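You operate a simulated robot arm through the tools that you are given. There is no shell and no other tool.

The job below is to be done with a simulated two-armed robot. You get a single attempt, and the scene is never put back.

TASK
Lock the stand, then tighten bolts 1, 4, 2 and 5 in turn.

It is judged by the outcome, as a careful person would: the job done as asked, and still so three seconds after it is handed in. It fails if anything else is knocked over, pushed out of place, dropped, spilled or broken.

THE ROBOT
Two 7-joint arms with fingered hands on one trunk that stands fixed in place. Base frame: the origin is at the foot of the trunk, x ahead of it, y to its left, z up. Readings come in mm, degrees, newtons and seconds.
The left shoulder is at [70, 162, 1346], the right one opposite. With the tool pointing down near the work surface each hand reaches from about 340 to 820 mm from the base axis, measured 20 degrees to its own side. Payload 4 kg a hand.
The tool frame of a hand sits at the grasp point between the pads (the TCP): z along the fingers, y along the line on which they close. The tips reach 26 mm beyond it. The gripper opens to 132 mm; its body begins 73 mm behind the TCP. The gripper is a hand of 4 fingers: y runs from the thumb to the fingers, the wrist lies at [0, 0, -224] in the tool frame.
Orientation is told as [roll, pitch, yaw] about the base's x, y, z axes, in that order, counted from this pose: with the fingers straight down and closing along the base's y, the tool's x points along the base's -x, its y along +y and its z along -z.

THE INTERFACE
- The arms move only by the tool drive_tool. It takes "left_targets", "right_targets" or both (then of equal length, played together; a hand with none holds still); each is a list that holds one entry, the list of rows, each a list of 6 numbers: the shift along the tool's x, y, z in mm, then the turn, a rotation vector about the tool's x, y, z in degrees. In form: [[[dx, dy, dz, ax, ay, az], ...]]. A call has 1 to 20 rows; each row is the pose to reach, as a shift and turn from the pose commanded when the call began, along the tool's axes at that moment. Rows are played at 5 a second. More than 50 mm and 8.6 degrees between two rows, and nothing of the call is played. A pose out of reach is approached as far as the arm can. The call stops where the force on the tool passes 40 N (or 10 N more than at its start, if that is more) or the arm is blocked; 0.2 s more then pass. In this call time passes only in rows, and 0.2 s behind the last. It gives the time, the measured TCP pose, the force on the tool (base axes), the opening and the grip force at its end, in the units of the frame above (readings bear some noise), with the torque about the TCP (base axes, N m) and any sound that the robot's microphone picked up.
- Cameras (640 x 400 px; columns grow to the right, rows downward): "scene" is now at [137.8, -18.8, 1573.9]; the picture's right is [-0.20, -0.98, 0.00], its down [-0.55, 0.11, -0.83] and it looks along [0.81, -0.16, -0.56] (base axes); focal length 328 px, centre (320, 200). "left" rides on the left gripper at [-73, 6, -94] in its tool frame; the picture's right is [-0.08, -1.00, 0.00], its down [0.78, -0.06, -0.62] and it looks along [0.62, -0.05, 0.79] (tool axes); focal length 230 px, centre (320, 200). "right" rides on the right gripper at [73, 6, -93] in its tool frame; the picture's right is [-0.08, 1.00, 0.00], its down [-0.78, -0.06, -0.62] and it looks along [-0.61, -0.05, 0.79] (tool axes); focal length 230 px, centre (320, 200). There is no depth. A picture from a camera that has moved, and an enlarged one, comes with that camera's place and axes in the base frame and with its lens.
- get_image(camera): a new picture of that camera. No time passes.
- lift_body(by): slides the trunk up (or, below 0, down) by that many mm; the arms and the scene camera ride with it, the base frame stays. It gives what a move gives, with no picture.
- curl_fingers(finger1, finger2, finger3, thumb_bend, hand): sets how far each is bent, from 0 (flat) to 1 (curled in); at 0.3 the hand is open as for a grip, at 0.7 the pads meet at the TCP. One left out holds its place. A second passes; each finger stops where it meets its share of the squeeze, and holds until it gets a number again. It is the only way to open and close the hand. It gives what a move gives, with no picture; readings hold the bend of each and the force on the fingers (four entries, about 0 where the hand has none), thumb and palm.
- head_to(pan, tilt): turns the head with the scene camera to pan (to the left, within 86 degrees either way) and tilt (down, from -29 to 69), counted from straight ahead of the robot. It gives what a move gives.
- zoom(camera, box): a new picture of the part [left, top, right, bottom] of that camera's present view, enlarged. No time passes.
- close_job(): hands the job in; it is judged then, once.

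Places have to be worked out from the pictures, the camera data and where the tool is seen. Open the grippers and draw the arms clear of the work before you hand the job in, unless the task says otherwise.

The tools are called after ">>>" as a command line: name --argument value ..., lists and objects as JSON in quotes. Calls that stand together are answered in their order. drive_tool: Moves the arms, as the interface text tells. Its arguments: {"type":"object","properties":{"left_targets":{"type":"array"},"right_targets":{"type":"array"}},"required":[]} The other tools are called the same way: lift_body (by) moves the trunk up or down; curl_fingers (finger1, finger2, finger3, thumb_bend, hand) moves the fingers one by one; head_to (pan, tilt) turns the head that bears the scene camera; get_image (camera) takes a picture; zoom (camera, box) takes an enlarged picture of a part of a camera's view; close_job () hands the job in.

At the start:

```text
time: 0.0
left_tool_pos: [464.9, 138.7, 1304.2]
left_ee_rot: [0.0, 0.1, 0.1]
left_contact_force: [0.6, -0.3, -0.4]
left_moment: [0.02, -0.01, 0.0]
left_gripper_width: 131.7
left_finger_force: 0.1
left_shape: jaw
left_bend: [0.3, 0.3, 0.3, 0.3]
left_finger forces: [0.1, 0.0, 0.0, 0.0, 0.1, 0.1]
right_tool_pos: [436.4, -348.9, 1309.7]
right_ee_rot: [0.1, -0.1, 0.1]
right_contact_force: [0.2, 0.4, 0.6]
right_moment: [0.03, 0.0, 0.01]
right_gripper_width: 131.9
right_finger_force: 0.1
right_shape: jaw
right_bend: [0.3, 0.3, 0.3, 0.3]
right_finger forces: [0.0, 0.0, 0.1, 0.1, 0.1, 0.0]
trunk travel left (down, up): [-825.0, 115.0]
head pan, tilt (commanded): [-11.4, 33.8]
```

scene: 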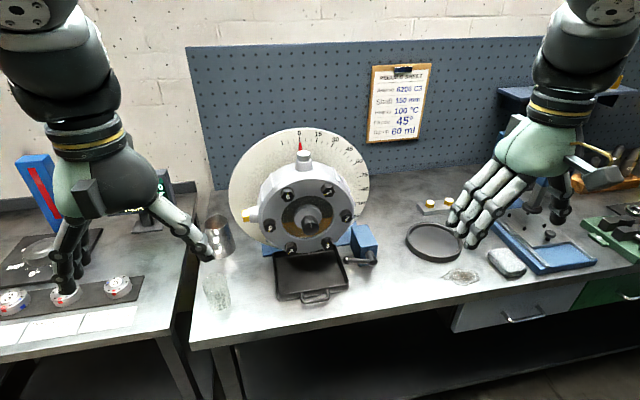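
right: 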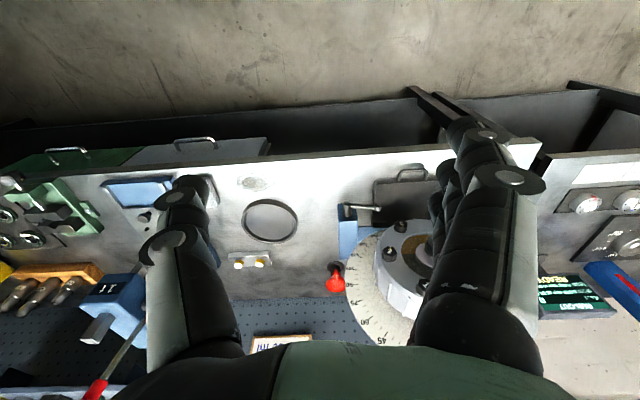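
left: 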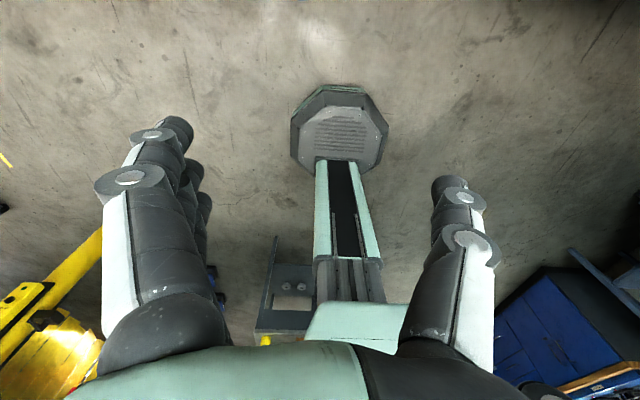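

I'll start by looking closely at the scene: the stand with the flange of bolts, the lock handle, and the tools.

>>> zoom --camera "scene" --box '[220, 120, 400, 310]'

>>> zoom --camera "scene" --box '[360, 50, 440, 150]'

>>> zoom --camera "scene" --box '[400, 80, 640, 310]'

>>> zoom --camera "scene" --box '[0, 130, 220, 340]'

```text
2.11 times, centred on (310, 215) of scene
camera zoom: at [137.8, -18.8, 1573.9], right [-0.2, -0.98, 0.0], down [-0.55, 0.11, -0.83], along [0.81, -0.16, -0.56], focal length 690 px, centre (341, 168)
```

zoom: 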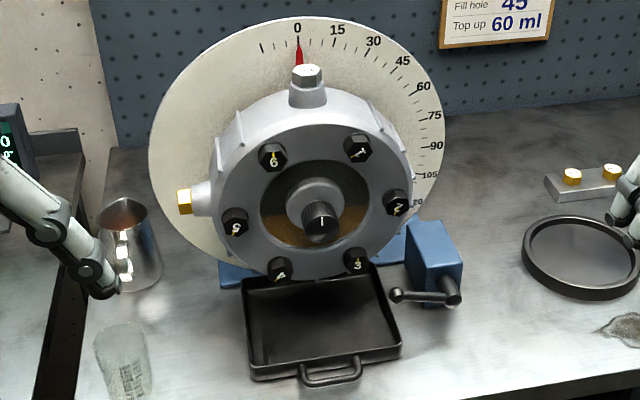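

```text
4.00 times, centred on (400, 100) of scene
camera zoom: at [137.8, -18.8, 1573.9], right [-0.2, -0.98, 0.0], down [-0.55, 0.11, -0.83], along [0.81, -0.16, -0.56], focal length 1311 px, centre (0, 600)
```

zoom: 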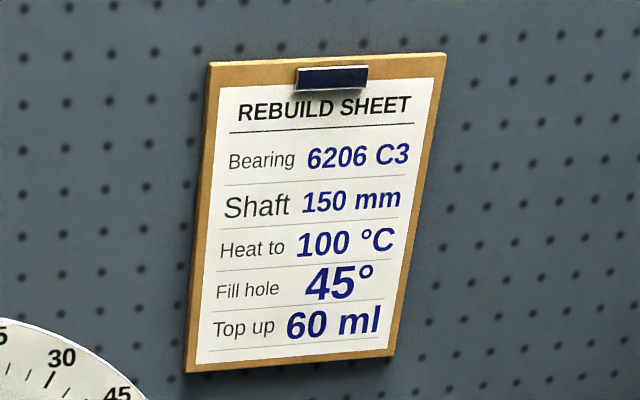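

```text
1.74 times, centred on (520, 195) of scene
camera zoom: at [137.8, -18.8, 1573.9], right [-0.2, -0.98, 0.0], down [-0.55, 0.11, -0.83], along [0.81, -0.16, -0.56], focal length 570 px, centre (-28, 209)
```

zoom: 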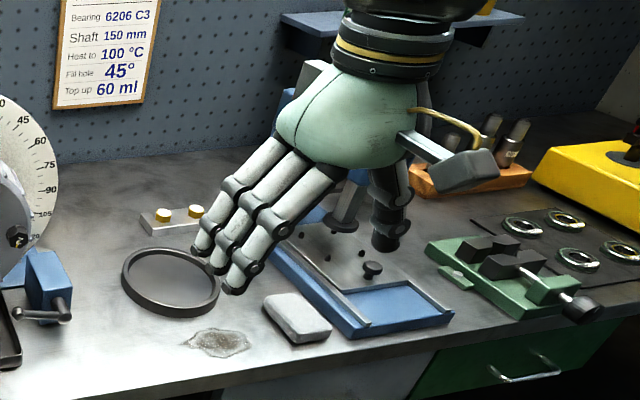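

```text
1.90 times, centred on (110, 235) of scene
camera zoom: at [137.8, -18.8, 1573.9], right [-0.2, -0.98, 0.0], down [-0.55, 0.11, -0.83], along [0.81, -0.16, -0.56], focal length 624 px, centre (720, 133)
```

zoom: 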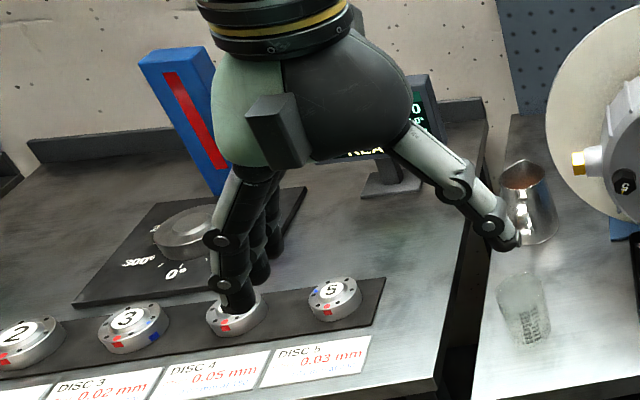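

The housing has numbered bolts (1 top right, then 2, 3, 4, 5, 6 clockwise), a dial and a handle on a blue block. I'll pan the head to see the rest of the bench, looking for a wrench.

>>> head_to --pan -50 --tilt 35

>>> get_image --camera "scene"

>>> zoom --camera "right" --box '[0, 150, 300, 400]'

>>> zoom --camera "right" --box '[200, 120, 640, 400]'

```text
time: 1.1
left_tool_pos: [465.3, 137.5, 1305.3]
left_ee_rot: [0.0, -0.1, 0.0]
left_contact_force: [0.5, -0.5, 0.5]
left_moment: [-0.02, 0.05, 0.0]
left_gripper_width: 131.8
left_finger_force: 0.1
left_shape: jaw
left_bend: [0.3, 0.3, 0.3, 0.3]
left_finger forces: [0.0, 0.0, 0.1, 0.1, 0.0, 0.1]
right_tool_pos: [436.7, -347.8, 1309.7]
right_ee_rot: [0.2, 0.1, 0.0]
right_contact_force: [0.2, 0.8, 0.0]
right_moment: [0.0, 0.03, 0.01]
right_gripper_width: 131.7
right_finger_force: 0.0
right_shape: jaw
right_bend: [0.3, 0.3, 0.3, 0.3]
right_finger forces: [0.0, 0.0, 0.1, 0.1, 0.0, 0.0]
trunk travel left (down, up): [-825.0, 115.0]
head pan, tilt (commanded): [-50.0, 35.0]
```

```text
taken
camera scene: at [107.6, -68.6, 1572.0], right [-0.77, -0.64, 0.0], down [-0.37, 0.44, -0.82], along [0.53, -0.63, -0.57], focal length 328 px, centre (320, 200)
```

scene: 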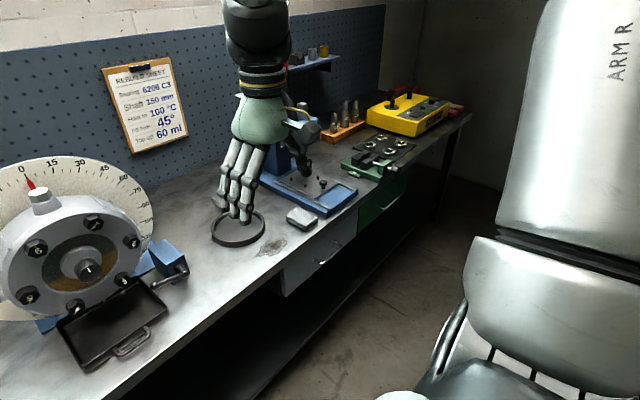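

```text
1.60 times, centred on (150, 275) of right
camera zoom: at [364.8, -342.8, 1402.6], right [0.08, 1.0, 0.0], down [0.78, -0.06, 0.62], along [0.61, -0.05, -0.79], focal length 368 px, centre (592, 80)
```

zoom: 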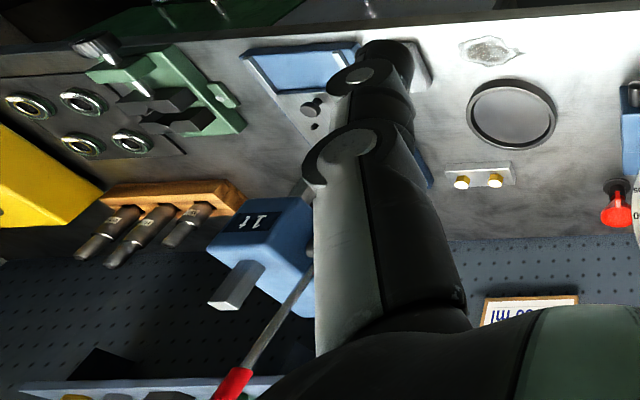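

```text
1.43 times, centred on (420, 260) of right
camera zoom: at [364.8, -342.8, 1402.6], right [0.08, 1.0, 0.0], down [0.78, -0.06, 0.62], along [0.61, -0.05, -0.79], focal length 329 px, centre (177, 114)
```

zoom: 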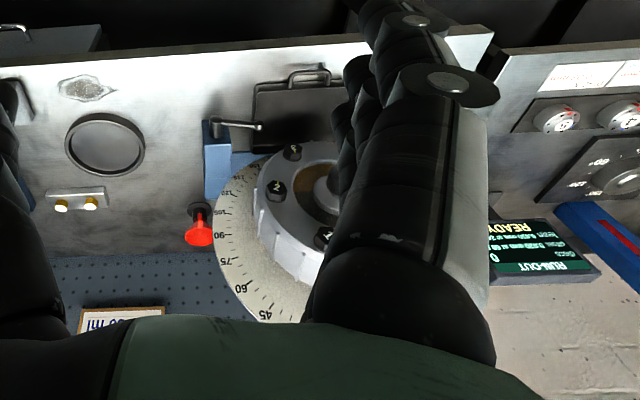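

>>> head_to --pan 35 --tilt 35

>>> get_image --camera "scene"

>>> zoom --camera "scene" --box '[320, 100, 640, 300]'

```text
time: 2.6
left_tool_pos: [464.3, 137.9, 1305.4]
left_ee_rot: [0.0, 0.0, 0.0]
left_contact_force: [0.6, -1.5, -0.7]
left_moment: [-0.01, -0.01, -0.01]
left_gripper_width: 131.9
left_finger_force: 0.1
left_shape: jaw
left_bend: [0.3, 0.3, 0.3, 0.3]
left_finger forces: [0.1, 0.0, 0.0, 0.1, 0.0, 0.1]
right_tool_pos: [437.0, -347.1, 1310.8]
right_ee_rot: [0.2, -0.1, 0.0]
right_contact_force: [-0.1, 0.7, 0.1]
right_moment: [-0.01, 0.02, 0.0]
right_gripper_width: 131.7
right_finger_force: 0.1
right_shape: jaw
right_bend: [0.3, 0.3, 0.3, 0.3]
right_finger forces: [0.0, 0.0, 0.1, 0.0, 0.0, 0.1]
trunk travel left (down, up): [-825.0, 115.0]
head pan, tilt (commanded): [35.0, 35.0]
```

```text
taken
camera scene: at [123.1, 49.2, 1572.0], right [0.57, -0.82, 0.0], down [-0.47, -0.33, -0.82], along [0.67, 0.47, -0.57], focal length 328 px, centre (320, 200)
```

scene: 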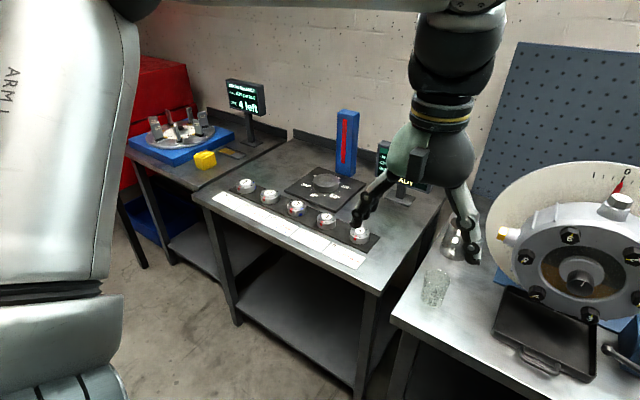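

```text
2.00 times, centred on (480, 200) of scene
camera zoom: at [123.1, 49.2, 1572.0], right [0.57, -0.82, 0.0], down [-0.47, -0.33, -0.82], along [0.67, 0.47, -0.57], focal length 656 px, centre (0, 200)
```

zoom: 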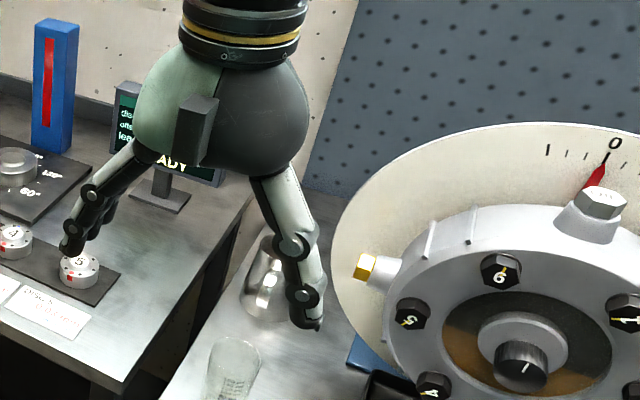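

>>> head_to --pan -12 --tilt 40

>>> zoom --camera "scene" --box '[230, 100, 400, 206]'

>>> zoom --camera "scene" --box '[310, 160, 400, 260]'

>>> zoom --camera "right" --box '[310, 170, 450, 320]'

```text
time: 3.8
left_tool_pos: [464.3, 138.7, 1305.6]
left_ee_rot: [0.0, 0.0, 0.0]
left_contact_force: [-0.5, -0.2, 1.0]
left_moment: [-0.02, 0.02, 0.03]
left_gripper_width: 131.7
left_finger_force: 0.1
left_shape: jaw
left_bend: [0.3, 0.3, 0.3, 0.3]
left_finger forces: [0.0, 0.1, 0.0, 0.0, 0.0, 0.0]
right_tool_pos: [438.1, -347.5, 1310.4]
right_ee_rot: [0.1, 0.1, 0.0]
right_contact_force: [0.0, 0.5, 0.4]
right_moment: [-0.01, 0.02, 0.0]
right_gripper_width: 131.9
right_finger_force: 0.1
right_shape: jaw
right_bend: [0.3, 0.3, 0.3, 0.3]
right_finger forces: [0.0, 0.1, 0.1, 0.1, 0.1, 0.0]
trunk travel left (down, up): [-825.0, 115.0]
head pan, tilt (commanded): [-12.0, 40.0]
```

```text
3.76 times, centred on (315, 153) of scene
camera zoom: at [134.0, -18.8, 1564.5], right [-0.21, -0.98, 0.0], down [-0.63, 0.13, -0.77], along [0.75, -0.16, -0.64], focal length 1234 px, centre (339, 377)
```

zoom: 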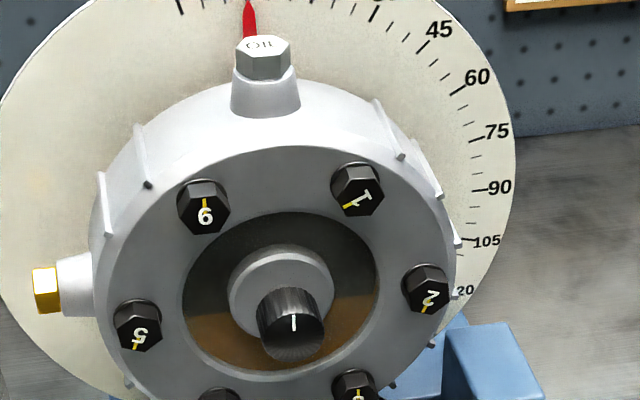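

```text
4.00 times, centred on (355, 210) of scene
camera zoom: at [134.0, -18.8, 1564.5], right [-0.21, -0.98, 0.0], down [-0.63, 0.13, -0.77], along [0.75, -0.16, -0.64], focal length 1311 px, centre (180, 160)
```

zoom: 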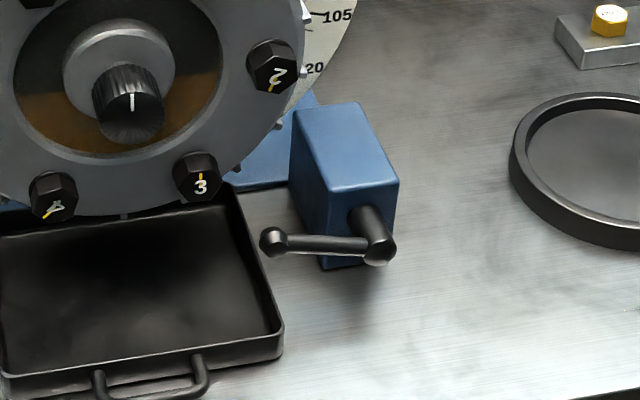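

```text
2.67 times, centred on (380, 245) of right
camera zoom: at [364.8, -342.8, 1402.6], right [0.08, 1.0, 0.0], down [0.78, -0.06, 0.62], along [0.61, -0.05, -0.79], focal length 614 px, centre (160, 80)
```

zoom: 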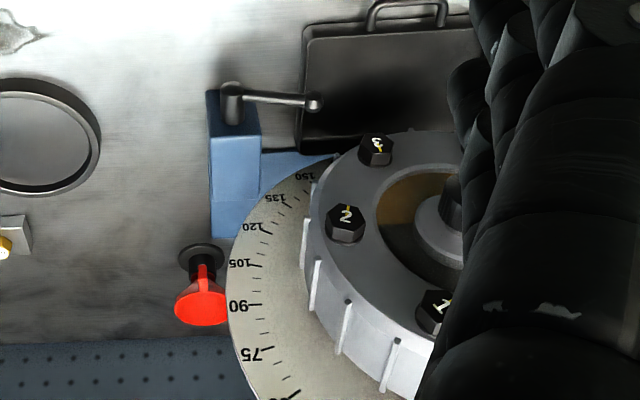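

Triangulating between views, the bolt circle has its centre near [788, -121, 1069] with radius about 98 mm. The lever's boss is near [772, -300, 907] and its ball near [770, -220, 933]. I'll bring the right hand closer so its wrist camera can show the lever and any markings.

>>> drive_tool --right_targets '[[[-30, 0, 25, 0, 0, 0], [-60, 0, 50, 0, 0, 0], [-90, 0, 75, 0, 0, 0], [-120, 0, 100, 0, 0, 0], [-145, 0, 130, 0, 0, 0], [-165, 0, 160, 0, 0, 0]]]'

>>> get_image --camera "right"

>>> get_image --camera "scene"

```text
time: 5.2
left_tool_pos: [466.9, 136.8, 1304.9]
left_ee_rot: [0.1, 0.1, 0.0]
left_contact_force: [0.3, 0.7, -0.3]
left_moment: [0.0, -0.01, 0.04]
left_gripper_width: 131.7
left_finger_force: 0.2
left_shape: jaw
left_bend: [0.3, 0.3, 0.3, 0.3]
left_finger forces: [0.1, 0.0, 0.0, 0.0, 0.1, 0.0]
right_tool_pos: [604.3, -350.1, 1148.6]
right_ee_rot: [0.1, 0.0, 0.0]
right_contact_force: [-0.5, 0.6, -0.5]
right_moment: [0.0, 0.02, -0.01]
right_gripper_width: 131.9
right_finger_force: 0.1
right_shape: jaw
right_bend: [0.3, 0.3, 0.3, 0.3]
right_finger forces: [0.0, 0.0, 0.0, 0.1, 0.1, 0.0]
trunk travel left (down, up): [-825.0, 115.0]
head pan, tilt (commanded): [-12.0, 40.0]
```

```text
taken
camera right: at [531.1, -345.5, 1240.8], right [0.08, 1.0, 0.0], down [0.79, -0.06, 0.62], along [0.61, -0.05, -0.79], focal length 230 px, centre (320, 200)
```

right: 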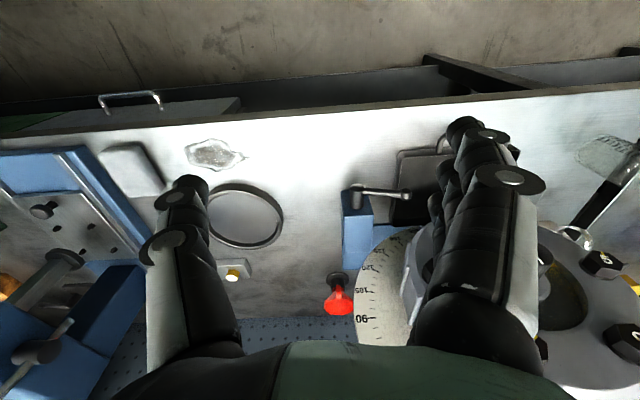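

```text
taken
camera scene: at [135.8, -19.5, 1564.4], right [-0.21, -0.98, 0.0], down [-0.63, 0.13, -0.77], along [0.75, -0.16, -0.64], focal length 328 px, centre (320, 200)
```

scene: 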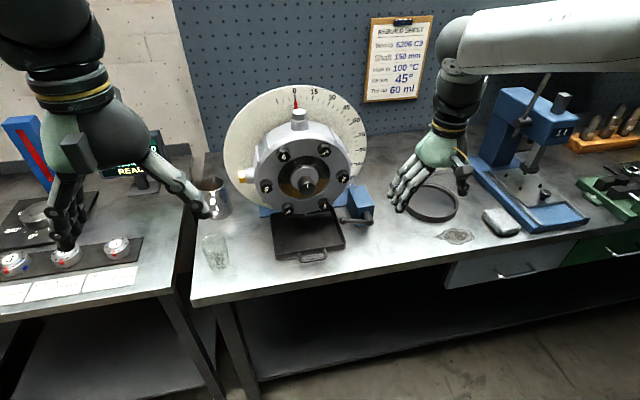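

>>> zoom --camera "right" --box '[310, 130, 470, 330]'

>>> zoom --camera "scene" --box '[320, 165, 400, 240]'

>>> zoom --camera "scene" --box '[230, 120, 370, 225]'

```text
2.00 times, centred on (390, 230) of right
camera zoom: at [531.1, -345.5, 1240.8], right [0.08, 1.0, 0.0], down [0.79, -0.06, 0.62], along [0.61, -0.05, -0.79], focal length 460 px, centre (180, 140)
```

zoom: 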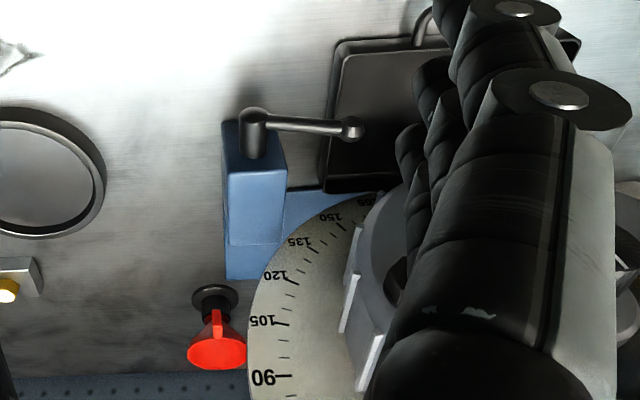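

```text
5.33 times, centred on (360, 202) of scene
camera zoom: at [135.8, -19.5, 1564.4], right [-0.21, -0.98, 0.0], down [-0.63, 0.13, -0.77], along [0.75, -0.16, -0.64], focal length 1749 px, centre (107, 187)
```

zoom: 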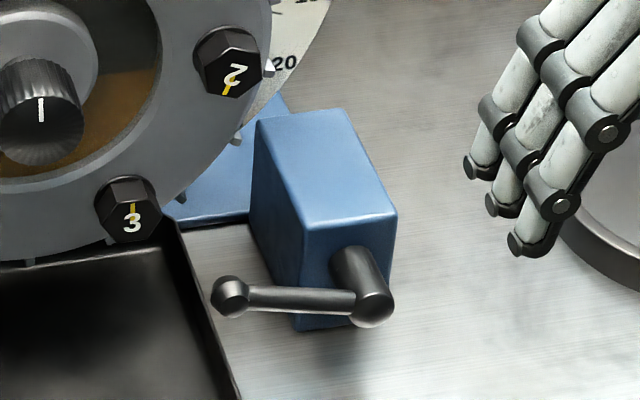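

```text
3.81 times, centred on (300, 172) of scene
camera zoom: at [135.8, -19.5, 1564.4], right [-0.21, -0.98, 0.0], down [-0.63, 0.13, -0.77], along [0.75, -0.16, -0.64], focal length 1249 px, centre (396, 305)
```

zoom: 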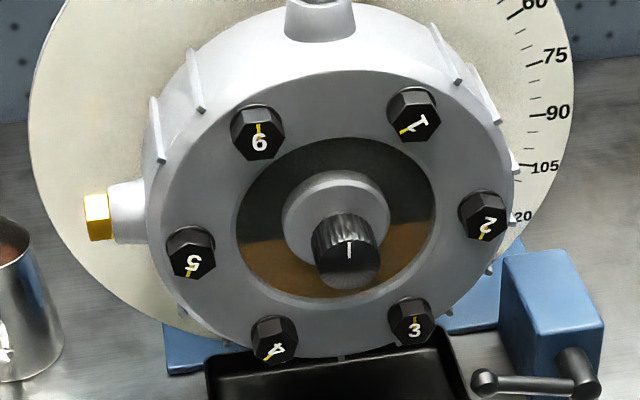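

The lever's ball points left and slightly up, and with the bench about 45 mm below the boss it can only swing upward (clockwise). I'll pre-shape the right hand in free space, tilted forward with the fingers low and the thumb high, and stop short of the lever.

>>> drive_tool --right_targets '[[[-5, 8, 12, 3.3, -3.3, -6.34], [-11, 16, 24, 6.6, -6.6, -12.68], [-16, 24, 36, 9.9, -9.9, -19.01], [-22, 32, 49, 13.2, -13.2, -25.35], [-27, 40, 61, 16.5, -16.5, -31.69], [-33, 48, 73, 19.8, -19.8, -38.03], [-38, 57, 85, 23.09, -23.09, -44.36], [-44, 65, 97, 26.39, -26.39, -50.7], [-49, 73, 109, 29.69, -29.69, -57.04], [-55, 81, 122, 32.99, -32.99, -63.38], [-60, 89, 134, 36.29, -36.29, -69.71], [-66, 97, 146, 39.59, -39.59, -76.05], [-71, 105, 158, 42.89, -42.89, -82.39]]]'

>>> get_image --camera "right"

>>> get_image --camera "scene"

```text
time: 8.0
left_tool_pos: [464.4, 138.6, 1305.4]
left_ee_rot: [0.0, 0.0, 0.0]
left_contact_force: [-0.1, 0.0, 0.1]
left_moment: [0.0, 0.0, -0.02]
left_gripper_width: 131.7
left_finger_force: 0.1
left_shape: jaw
left_bend: [0.3, 0.3, 0.3, 0.3]
left_finger forces: [0.0, 0.0, 0.0, 0.1, 0.0, 0.0]
right_tool_pos: [663.9, -255.3, 1013.8]
right_ee_rot: [-55.1, 0.0, 90.1]
right_contact_force: [0.0, 0.2, -0.5]
right_moment: [-0.04, 0.02, -0.04]
right_gripper_width: 131.9
right_finger_force: 0.0
right_shape: jaw
right_bend: [0.3, 0.3, 0.3, 0.3]
right_finger forces: [0.0, 0.0, 0.1, 0.1, 0.0, 0.1]
right hand out of reach, approached as far as the arm can: row 11, 12, 13
trunk travel left (down, up): [-825.0, 115.0]
head pan, tilt (commanded): [-12.0, 40.0]
```

```text
taken
camera right: at [585.3, -328.6, 1062.1], right [-0.57, 0.08, -0.82], down [-0.47, 0.78, 0.4], along [0.67, 0.62, -0.41], focal length 230 px, centre (320, 200)
```

right: 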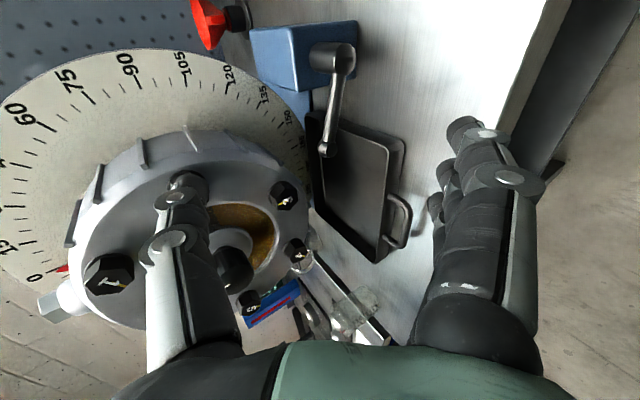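

```text
taken
camera scene: at [134.2, -19.4, 1564.5], right [-0.21, -0.98, 0.0], down [-0.63, 0.13, -0.77], along [0.75, -0.16, -0.64], focal length 328 px, centre (320, 200)
```

scene: 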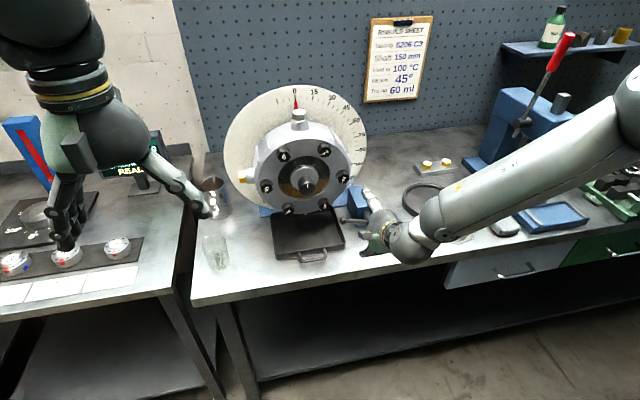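

The hand reached the orientation but sits about 25 mm short, because the shoulder is high for this pose. I'll raise the hand 150 mm and then lower the trunk 150 mm so the reach is more comfortable.

>>> drive_tool --right_targets '[[[0, -31, -21, 0, 0, 0], [0, -62, -43, 0, 0, 0], [0, -93, -64, 0, 0, 0], [0, -123, -86, 0, 0, 0]]]'

>>> lift_body --by -150

>>> get_image --camera "scene"

```text
time: 9.0
left_tool_pos: [462.4, 138.5, 1305.2]
left_ee_rot: [0.1, 0.0, 0.0]
left_contact_force: [-0.6, -0.4, -0.9]
left_moment: [0.0, 0.02, 0.01]
left_gripper_width: 131.8
left_finger_force: 0.1
left_shape: jaw
left_bend: [0.3, 0.3, 0.3, 0.3]
left_finger forces: [0.0, 0.0, 0.1, 0.0, 0.0, 0.0]
right_tool_pos: [663.5, -254.0, 1164.0]
right_ee_rot: [-55.1, 0.0, 90.1]
right_contact_force: [0.3, 0.1, -0.4]
right_moment: [0.0, -0.01, 0.01]
right_gripper_width: 131.6
right_finger_force: 0.1
right_shape: jaw
right_bend: [0.3, 0.3, 0.3, 0.3]
right_finger forces: [0.1, 0.0, 0.0, 0.0, 0.0, 0.0]
trunk travel left (down, up): [-825.0, 115.0]
head pan, tilt (commanded): [-12.0, 40.0]
```

```text
time: 10.7
left_tool_pos: [464.1, 138.0, 1155.8]
left_ee_rot: [0.0, 0.0, 0.1]
left_contact_force: [-0.4, 0.1, 0.6]
left_moment: [0.02, 0.0, 0.02]
left_gripper_width: 131.9
left_finger_force: 0.1
left_shape: jaw
left_bend: [0.3, 0.3, 0.3, 0.3]
left_finger forces: [0.0, 0.0, 0.0, 0.1, 0.0, 0.0]
right_tool_pos: [663.4, -255.6, 1011.6]
right_ee_rot: [-55.0, -0.1, 90.0]
right_contact_force: [-0.2, 0.3, 0.3]
right_moment: [0.01, -0.01, 0.0]
right_gripper_width: 132.2
right_finger_force: 0.1
right_shape: jaw
right_bend: [0.3, 0.3, 0.3, 0.3]
right_finger forces: [0.0, 0.1, 0.0, 0.0, 0.0, 0.0]
trunk travel left (down, up): [-675.0, 265.0]
head pan, tilt (commanded): [-12.0, 40.0]
```

```text
taken
camera scene: at [133.8, -18.9, 1414.6], right [-0.21, -0.98, 0.0], down [-0.63, 0.13, -0.77], along [0.75, -0.16, -0.64], focal length 328 px, centre (320, 200)
```

scene: 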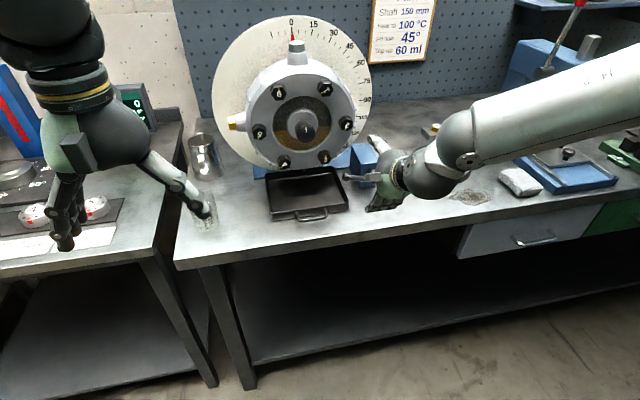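

The lower viewpoint is better. I'll zoom in on the housing bolts and the lever before going closer.

>>> zoom --camera "scene" --box '[230, 70, 370, 175]'

>>> zoom --camera "scene" --box '[320, 120, 440, 220]'

>>> zoom --camera "right" --box '[220, 0, 460, 180]'

```text
3.81 times, centred on (300, 122) of scene
camera zoom: at [133.8, -18.9, 1414.6], right [-0.21, -0.98, 0.0], down [-0.63, 0.13, -0.77], along [0.75, -0.16, -0.64], focal length 1249 px, centre (396, 495)
```

zoom: 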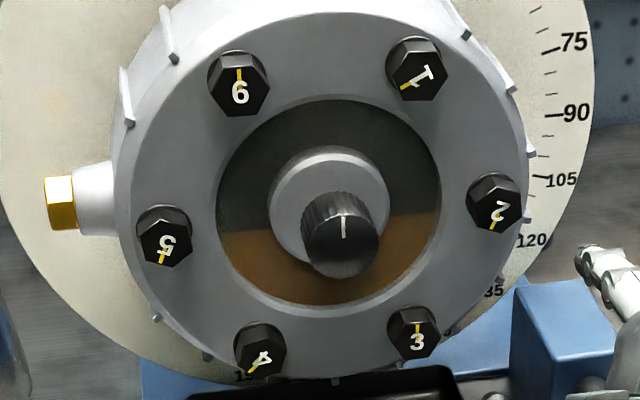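

```text
4.00 times, centred on (380, 170) of scene
camera zoom: at [133.8, -18.9, 1414.6], right [-0.21, -0.98, 0.0], down [-0.63, 0.13, -0.77], along [0.75, -0.16, -0.64], focal length 1311 px, centre (80, 320)
```

zoom: 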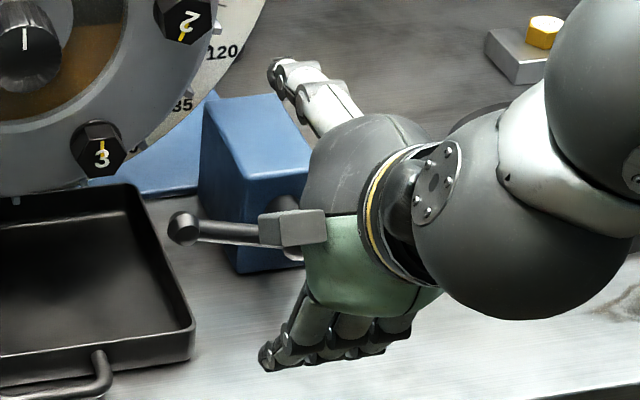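

```text
2.22 times, centred on (340, 90) of right
camera zoom: at [584.4, -328.6, 1060.5], right [-0.57, 0.08, -0.82], down [-0.47, 0.78, 0.4], along [0.67, 0.62, -0.41], focal length 511 px, centre (276, 444)
```

zoom: 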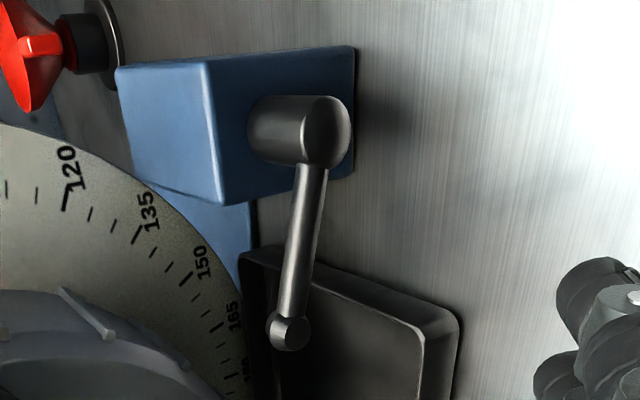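

The ball is at about [772, -221, 931] and the boss at about [770, -300, 908]. I'll pre-bend the right fingers to 0.6 with the thumb left at 0.3, and check the hand's shape in the pictures.

>>> curl_fingers --hand "right" --finger1 0.6 --finger2 0.6 --finger3 0.6 --thumb_bend 0.4

>>> get_image --camera "right"

>>> zoom --camera "scene" --box '[320, 120, 440, 220]'

```text
time: 11.7
left_tool_pos: [463.8, 139.6, 1155.3]
left_ee_rot: [0.0, 0.0, 0.0]
left_contact_force: [0.4, -0.6, 0.2]
left_moment: [0.0, 0.02, 0.01]
left_gripper_width: 132.1
left_finger_force: 0.0
left_shape: jaw
left_bend: [0.3, 0.3, 0.3, 0.3]
left_finger forces: [0.1, 0.0, 0.1, 0.0, 0.0, 0.1]
right_tool_pos: [663.9, -255.9, 1011.9]
right_ee_rot: [-55.0, -0.2, 90.0]
right_contact_force: [0.7, -0.4, -0.8]
right_moment: [-0.01, 0.0, -0.02]
right_gripper_width: 71.9
right_finger_force: 0.1
right_shape: fingers
right_bend: [0.6, 0.6, 0.6, 0.4]
right_finger forces: [0.0, 0.1, 0.0, 0.0, 0.0, 0.0]
trunk travel left (down, up): [-675.0, 265.0]
head pan, tilt (commanded): [-12.0, 40.0]
```

```text
taken
camera right: at [584.5, -328.6, 1060.3], right [-0.57, 0.08, -0.82], down [-0.47, 0.78, 0.4], along [0.67, 0.62, -0.41], focal length 230 px, centre (320, 200)
```

right: 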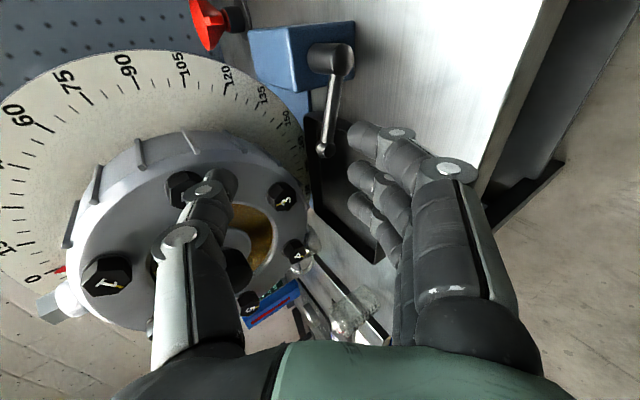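

```text
4.00 times, centred on (380, 170) of scene
camera zoom: at [134.1, -18.9, 1414.5], right [-0.21, -0.98, 0.0], down [-0.63, 0.13, -0.77], along [0.75, -0.16, -0.64], focal length 1311 px, centre (80, 320)
```

zoom: 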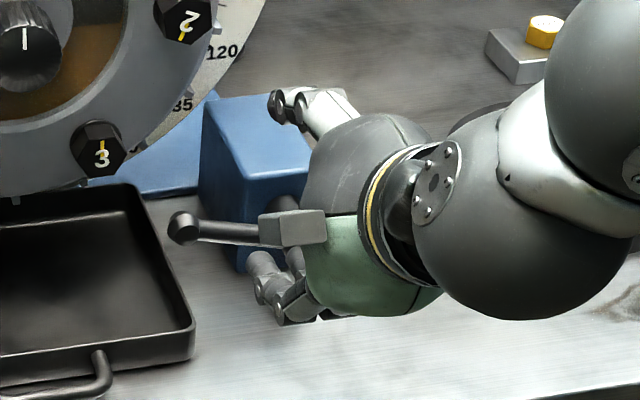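

The fingertips form an inward hook about 20 mm off the axis, and the bar should pass between them and the thumb. I'll advance partway along the approach and check the reach and alignment.

>>> drive_tool --right_targets '[[[-2, 5, 15, 0, 0, 0], [-4.5, 10.5, 30, 0, 0, 0], [-4.5, 10.5, 50, 0, 0, 0], [-4.5, 10.5, 70, 0, 0, 0]]]'

>>> get_image --camera "right"

>>> zoom --camera "scene" --box '[320, 120, 440, 220]'

```text
time: 12.7
left_tool_pos: [465.1, 137.5, 1153.8]
left_ee_rot: [0.0, 0.2, 0.0]
left_contact_force: [-0.6, -0.6, 0.2]
left_moment: [0.0, 0.01, 0.03]
left_gripper_width: 131.8
left_finger_force: 0.0
left_shape: jaw
left_bend: [0.3, 0.3, 0.3, 0.3]
left_finger forces: [0.0, 0.1, 0.1, 0.1, 0.0, 0.0]
right_tool_pos: [716.2, -250.9, 963.4]
right_ee_rot: [-55.0, -0.1, 90.0]
right_contact_force: [0.1, 0.3, 0.4]
right_moment: [-0.01, 0.02, 0.01]
right_gripper_width: 71.5
right_finger_force: 0.1
right_shape: fingers
right_bend: [0.6, 0.6, 0.6, 0.4]
right_finger forces: [0.0, 0.0, 0.0, 0.0, 0.0, 0.0]
trunk travel left (down, up): [-675.0, 265.0]
head pan, tilt (commanded): [-12.0, 40.0]
```

```text
taken
camera right: at [637.2, -323.9, 1010.5], right [-0.57, 0.08, -0.82], down [-0.47, 0.78, 0.4], along [0.67, 0.62, -0.41], focal length 230 px, centre (320, 200)
```

right: 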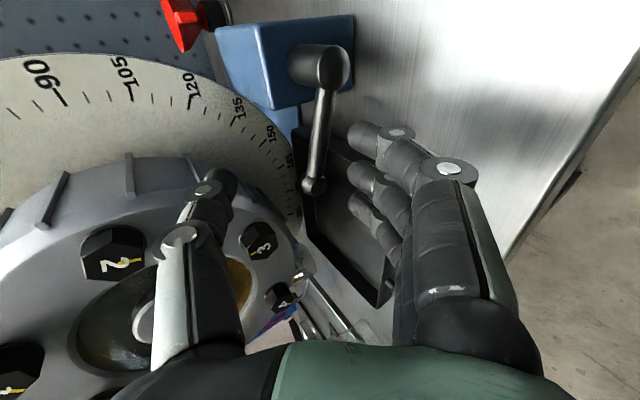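

```text
4.00 times, centred on (380, 170) of scene
camera zoom: at [135.2, -19.2, 1414.4], right [-0.21, -0.98, 0.0], down [-0.63, 0.13, -0.77], along [0.75, -0.16, -0.64], focal length 1311 px, centre (80, 320)
```

zoom: 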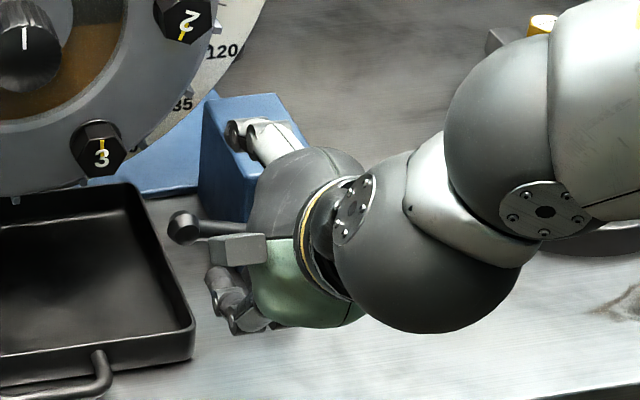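

The reach is fine now. I'll advance the remaining ~60 mm along the approach so the bar lies between the fingers (below) and the thumb (above).

>>> drive_tool --right_targets '[[[0, 0, 15, 0, 0, 0], [0, 0, 30, 0, 0, 0], [0, 0, 45, 0, 0, 0], [0, 0, 60, 0, 0, 0]]]'

>>> get_image --camera "right"

>>> zoom --camera "scene" --box '[320, 120, 440, 220]'

```text
time: 13.7
left_tool_pos: [464.9, 136.0, 1154.1]
left_ee_rot: [0.1, 0.1, 0.0]
left_contact_force: [-0.1, 0.6, -0.2]
left_moment: [0.0, -0.01, -0.02]
left_gripper_width: 131.9
left_finger_force: 0.1
left_shape: jaw
left_bend: [0.3, 0.3, 0.3, 0.3]
left_finger forces: [0.0, 0.0, 0.1, 0.0, 0.0, 0.0]
right_tool_pos: [762.0, -253.3, 932.0]
right_ee_rot: [-55.0, -0.1, 89.9]
right_contact_force: [0.5, 0.5, 0.2]
right_moment: [-0.01, 0.02, -0.02]
right_gripper_width: 71.6
right_finger_force: 0.0
right_shape: fingers
right_bend: [0.6, 0.6, 0.6, 0.4]
right_finger forces: [0.0, 0.1, 0.0, 0.1, 0.0, 0.0]
right hand out of reach, approached as far as the arm can: row 4
trunk travel left (down, up): [-675.0, 265.0]
head pan, tilt (commanded): [-12.0, 40.0]
```

```text
taken
camera right: at [682.4, -327.1, 980.7], right [-0.57, 0.08, -0.82], down [-0.47, 0.78, 0.41], along [0.67, 0.62, -0.41], focal length 230 px, centre (320, 200)
```

right: 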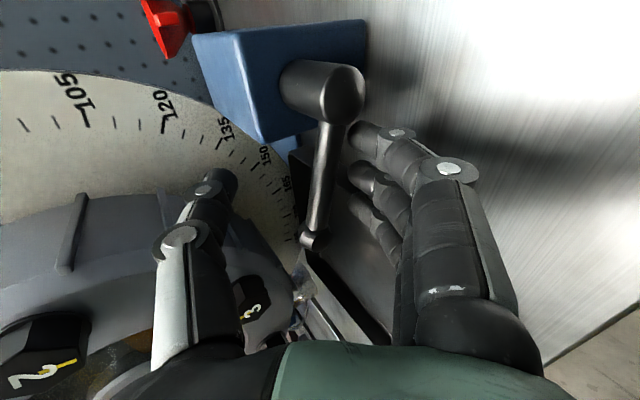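

```text
4.00 times, centred on (380, 170) of scene
camera zoom: at [134.7, -19.2, 1414.4], right [-0.21, -0.98, 0.0], down [-0.63, 0.13, -0.77], along [0.75, -0.16, -0.64], focal length 1311 px, centre (80, 320)
```

zoom: 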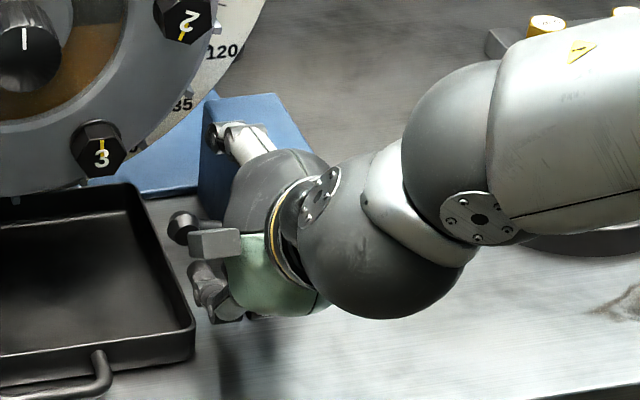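

The bar is now inside the hook, about 14 mm ahead of the TCP between the fingers and thumb. I'll close the cage loosely around it.

>>> curl_fingers --hand "right" --finger1 0.65 --finger2 0.65 --finger3 0.65 --thumb_bend 0.6

>>> get_image --camera "right"

```text
time: 14.7
left_tool_pos: [464.9, 138.3, 1154.9]
left_ee_rot: [0.0, 0.0, 0.0]
left_contact_force: [0.4, -0.9, 0.3]
left_moment: [0.02, 0.04, 0.0]
left_gripper_width: 131.8
left_finger_force: 0.2
left_shape: jaw
left_bend: [0.3, 0.3, 0.3, 0.3]
left_finger forces: [0.0, 0.0, 0.0, 0.0, 0.1, 0.1]
right_tool_pos: [759.2, -253.4, 932.4]
right_ee_rot: [-55.0, -0.1, 90.2]
right_contact_force: [0.4, 0.1, -2.1]
right_moment: [0.04, -0.03, 0.05]
right_gripper_width: 35.8
right_finger_force: 1.0
right_shape: fingers
right_bend: [0.63, 0.65, 0.65, 0.6]
right_finger forces: [2.0, 0.0, 0.0, 0.1, 0.0, 0.0]
trunk travel left (down, up): [-675.0, 265.0]
head pan, tilt (commanded): [-12.0, 40.0]
```

```text
taken
camera right: at [681.9, -327.0, 980.7], right [-0.57, 0.08, -0.82], down [-0.47, 0.78, 0.41], along [0.67, 0.62, -0.41], focal length 230 px, centre (320, 200)
```

right: 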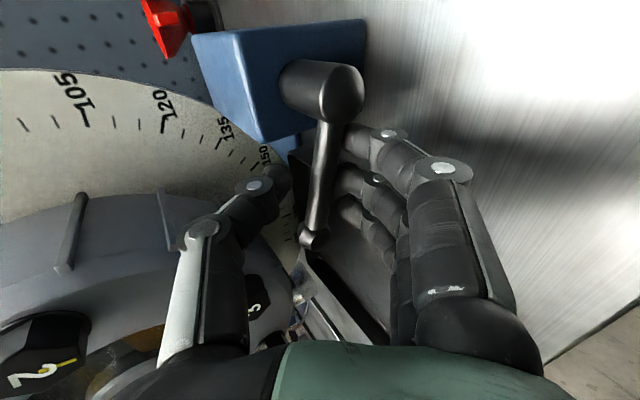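

Finger 1 is touching the bar with 2 N. I'll swing the hand about the boss axis, clockwise and up, by about 40 degrees and watch the forces.

>>> drive_tool --right_targets '[[[1.9, -2.6, -1.8, 0, -2.29, 3.28], [3.8, -5.1, -3.6, 0, -4.59, 6.55], [6.1, -7.4, -5.2, 0, -6.88, 9.83], [8.4, -9.7, -6.8, 0, -9.18, 13.11], [13.8, -13.8, -9.7, 0, -13.77, 19.66], [19.8, -17.3, -12.1, 0, -18.36, 26.21], [26.4, -20, -14, 0, -22.94, 32.77]]]'

>>> get_image --camera "right"

>>> zoom --camera "scene" --box '[320, 120, 440, 220]'

```text
time: 16.3
left_tool_pos: [464.5, 140.1, 1155.6]
left_ee_rot: [0.0, -0.1, 0.0]
left_contact_force: [-0.5, -0.8, -0.6]
left_moment: [0.0, 0.0, -0.01]
left_gripper_width: 131.9
left_finger_force: 0.0
left_shape: jaw
left_bend: [0.3, 0.3, 0.3, 0.3]
left_finger forces: [0.0, 0.0, 0.0, 0.0, 0.1, 0.0]
right_tool_pos: [759.9, -278.8, 957.4]
right_ee_rot: [-55.2, -40.2, 90.1]
right_contact_force: [0.5, 3.1, -1.0]
right_moment: [0.1, 0.02, 0.01]
right_gripper_width: 37.3
right_finger_force: 1.9
right_shape: fingers
right_bend: [0.61, 0.64, 0.65, 0.6]
right_finger forces: [2.7, 0.5, 0.0, 0.1, 0.1, 0.0]
trunk travel left (down, up): [-675.0, 265.0]
head pan, tilt (commanded): [-12.0, 40.0]
```

```text
taken
camera right: at [681.3, -367.2, 947.6], right [-0.57, 0.59, -0.57], down [-0.47, 0.34, 0.81], along [0.67, 0.74, 0.08], focal length 230 px, centre (320, 200)
```

right: 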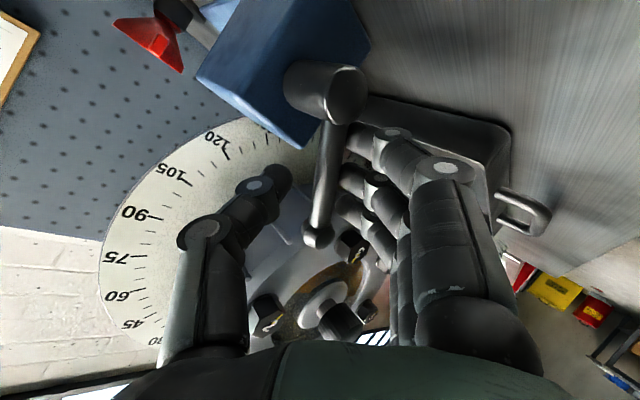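

```text
4.00 times, centred on (380, 170) of scene
camera zoom: at [134.4, -18.6, 1414.5], right [-0.21, -0.98, 0.0], down [-0.63, 0.13, -0.77], along [0.75, -0.16, -0.64], focal length 1311 px, centre (80, 320)
```

zoom: 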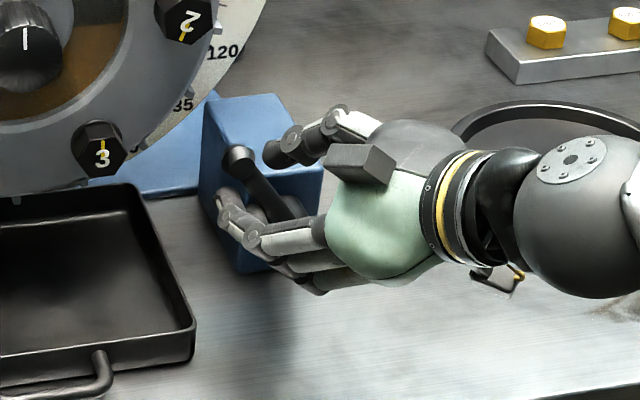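

The lever moves easily with about 3 N. I'll carry on along the same arc; because the motion is a rotation about a fixed axis, the same rows apply again.

>>> drive_tool --right_targets '[[[1.9, -2.6, -1.8, 0, -2.29, 3.28], [3.8, -5.1, -3.6, 0, -4.59, 6.55], [6.1, -7.4, -5.2, 0, -6.88, 9.83], [8.4, -9.7, -6.8, 0, -9.18, 13.11], [13.8, -13.8, -9.7, 0, -13.77, 19.66], [19.8, -17.3, -12.1, 0, -18.36, 26.21], [26.4, -20, -14, 0, -22.94, 32.77]]]'

>>> get_image --camera "right"

>>> zoom --camera "scene" --box '[320, 120, 440, 220]'

```text
time: 17.9
left_tool_pos: [462.3, 140.3, 1155.6]
left_ee_rot: [-0.1, -0.1, 0.1]
left_contact_force: [-0.3, 0.2, -0.7]
left_moment: [-0.04, -0.06, -0.03]
left_gripper_width: 131.8
left_finger_force: 0.2
left_shape: jaw
left_bend: [0.3, 0.3, 0.3, 0.3]
left_finger forces: [0.0, 0.1, 0.1, 0.0, 0.0, 0.0]
right_tool_pos: [713.0, -274.0, 1046.0]
right_ee_rot: [-55.4, -80.2, 90.4]
right_contact_force: [0.4, 0.9, -0.2]
right_moment: [0.01, -0.03, -0.04]
right_gripper_width: 32.4
right_finger_force: 0.0
right_shape: fingers
right_bend: [0.65, 0.65, 0.65, 0.6]
right_finger forces: [0.0, 0.0, 0.0, 0.0, 0.0, 0.0]
right hand out of reach, approached as far as the arm can: row 5, 6, 7
trunk travel left (down, up): [-675.0, 265.0]
head pan, tilt (commanded): [-12.0, 40.0]
```

```text
taken
camera right: at [633.8, -334.9, 982.0], right [-0.57, 0.82, -0.07], down [-0.47, -0.26, 0.84], along [0.67, 0.51, 0.54], focal length 230 px, centre (320, 200)
```

right: 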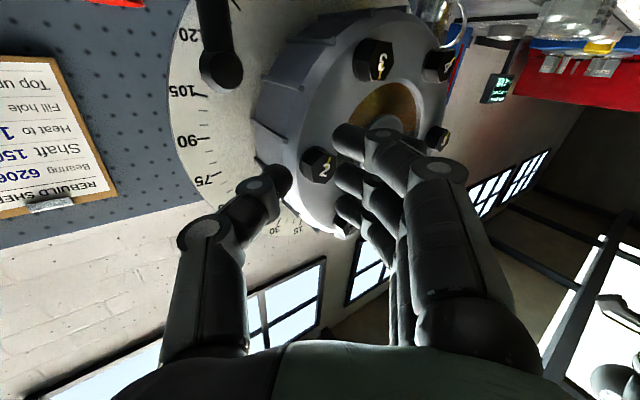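

```text
4.00 times, centred on (380, 170) of scene
camera zoom: at [132.1, -16.7, 1414.8], right [-0.21, -0.98, 0.0], down [-0.63, 0.13, -0.77], along [0.75, -0.16, -0.64], focal length 1311 px, centre (80, 320)
```

zoom: 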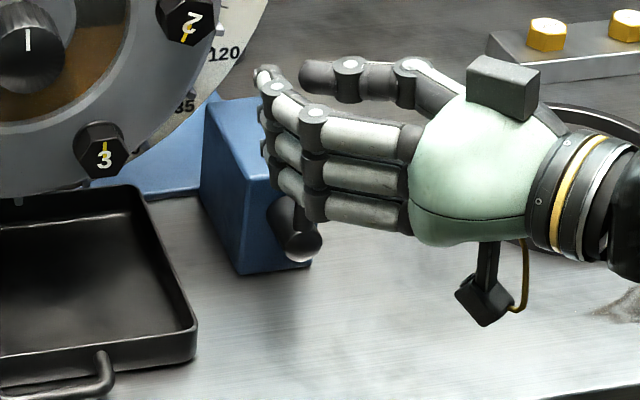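

The arm ran out of reach partway and slid off toward [713, -274, 1046], with no contact force. The lever now looks close to vertical. I'll check its state and that the stand hasn't moved.

>>> get_image --camera "scene"

>>> zoom --camera "scene" --box '[200, 0, 400, 180]'

>>> zoom --camera "right" --box '[100, 0, 400, 220]'

```text
taken
camera scene: at [132.1, -16.7, 1414.8], right [-0.21, -0.98, 0.0], down [-0.63, 0.13, -0.77], along [0.75, -0.16, -0.64], focal length 328 px, centre (320, 200)
```

scene: 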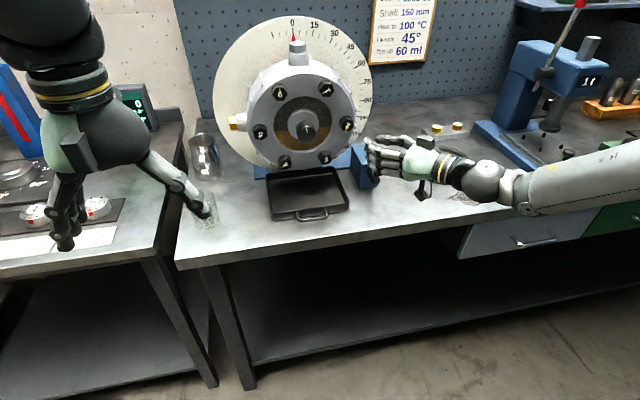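

```text
2.22 times, centred on (300, 90) of scene
camera zoom: at [132.1, -16.7, 1414.8], right [-0.21, -0.98, 0.0], down [-0.63, 0.13, -0.77], along [0.75, -0.16, -0.64], focal length 729 px, centre (364, 444)
```

zoom: 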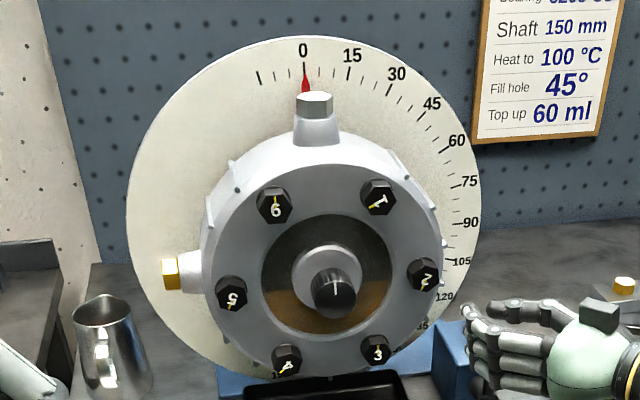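

```text
1.82 times, centred on (250, 110) of right
camera zoom: at [633.8, -334.9, 982.0], right [-0.57, 0.82, -0.07], down [-0.47, -0.26, 0.84], along [0.67, 0.51, 0.54], focal length 418 px, centre (447, 364)
```

zoom: 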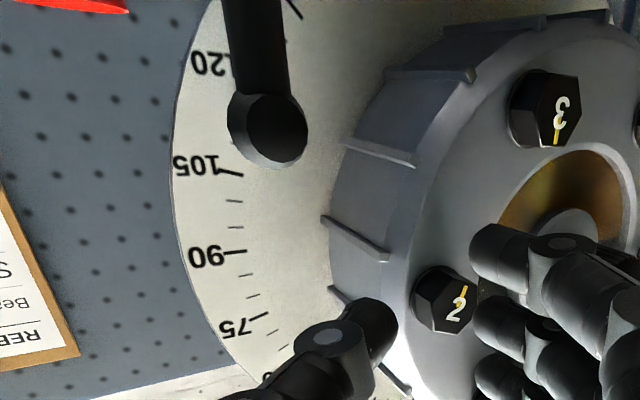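

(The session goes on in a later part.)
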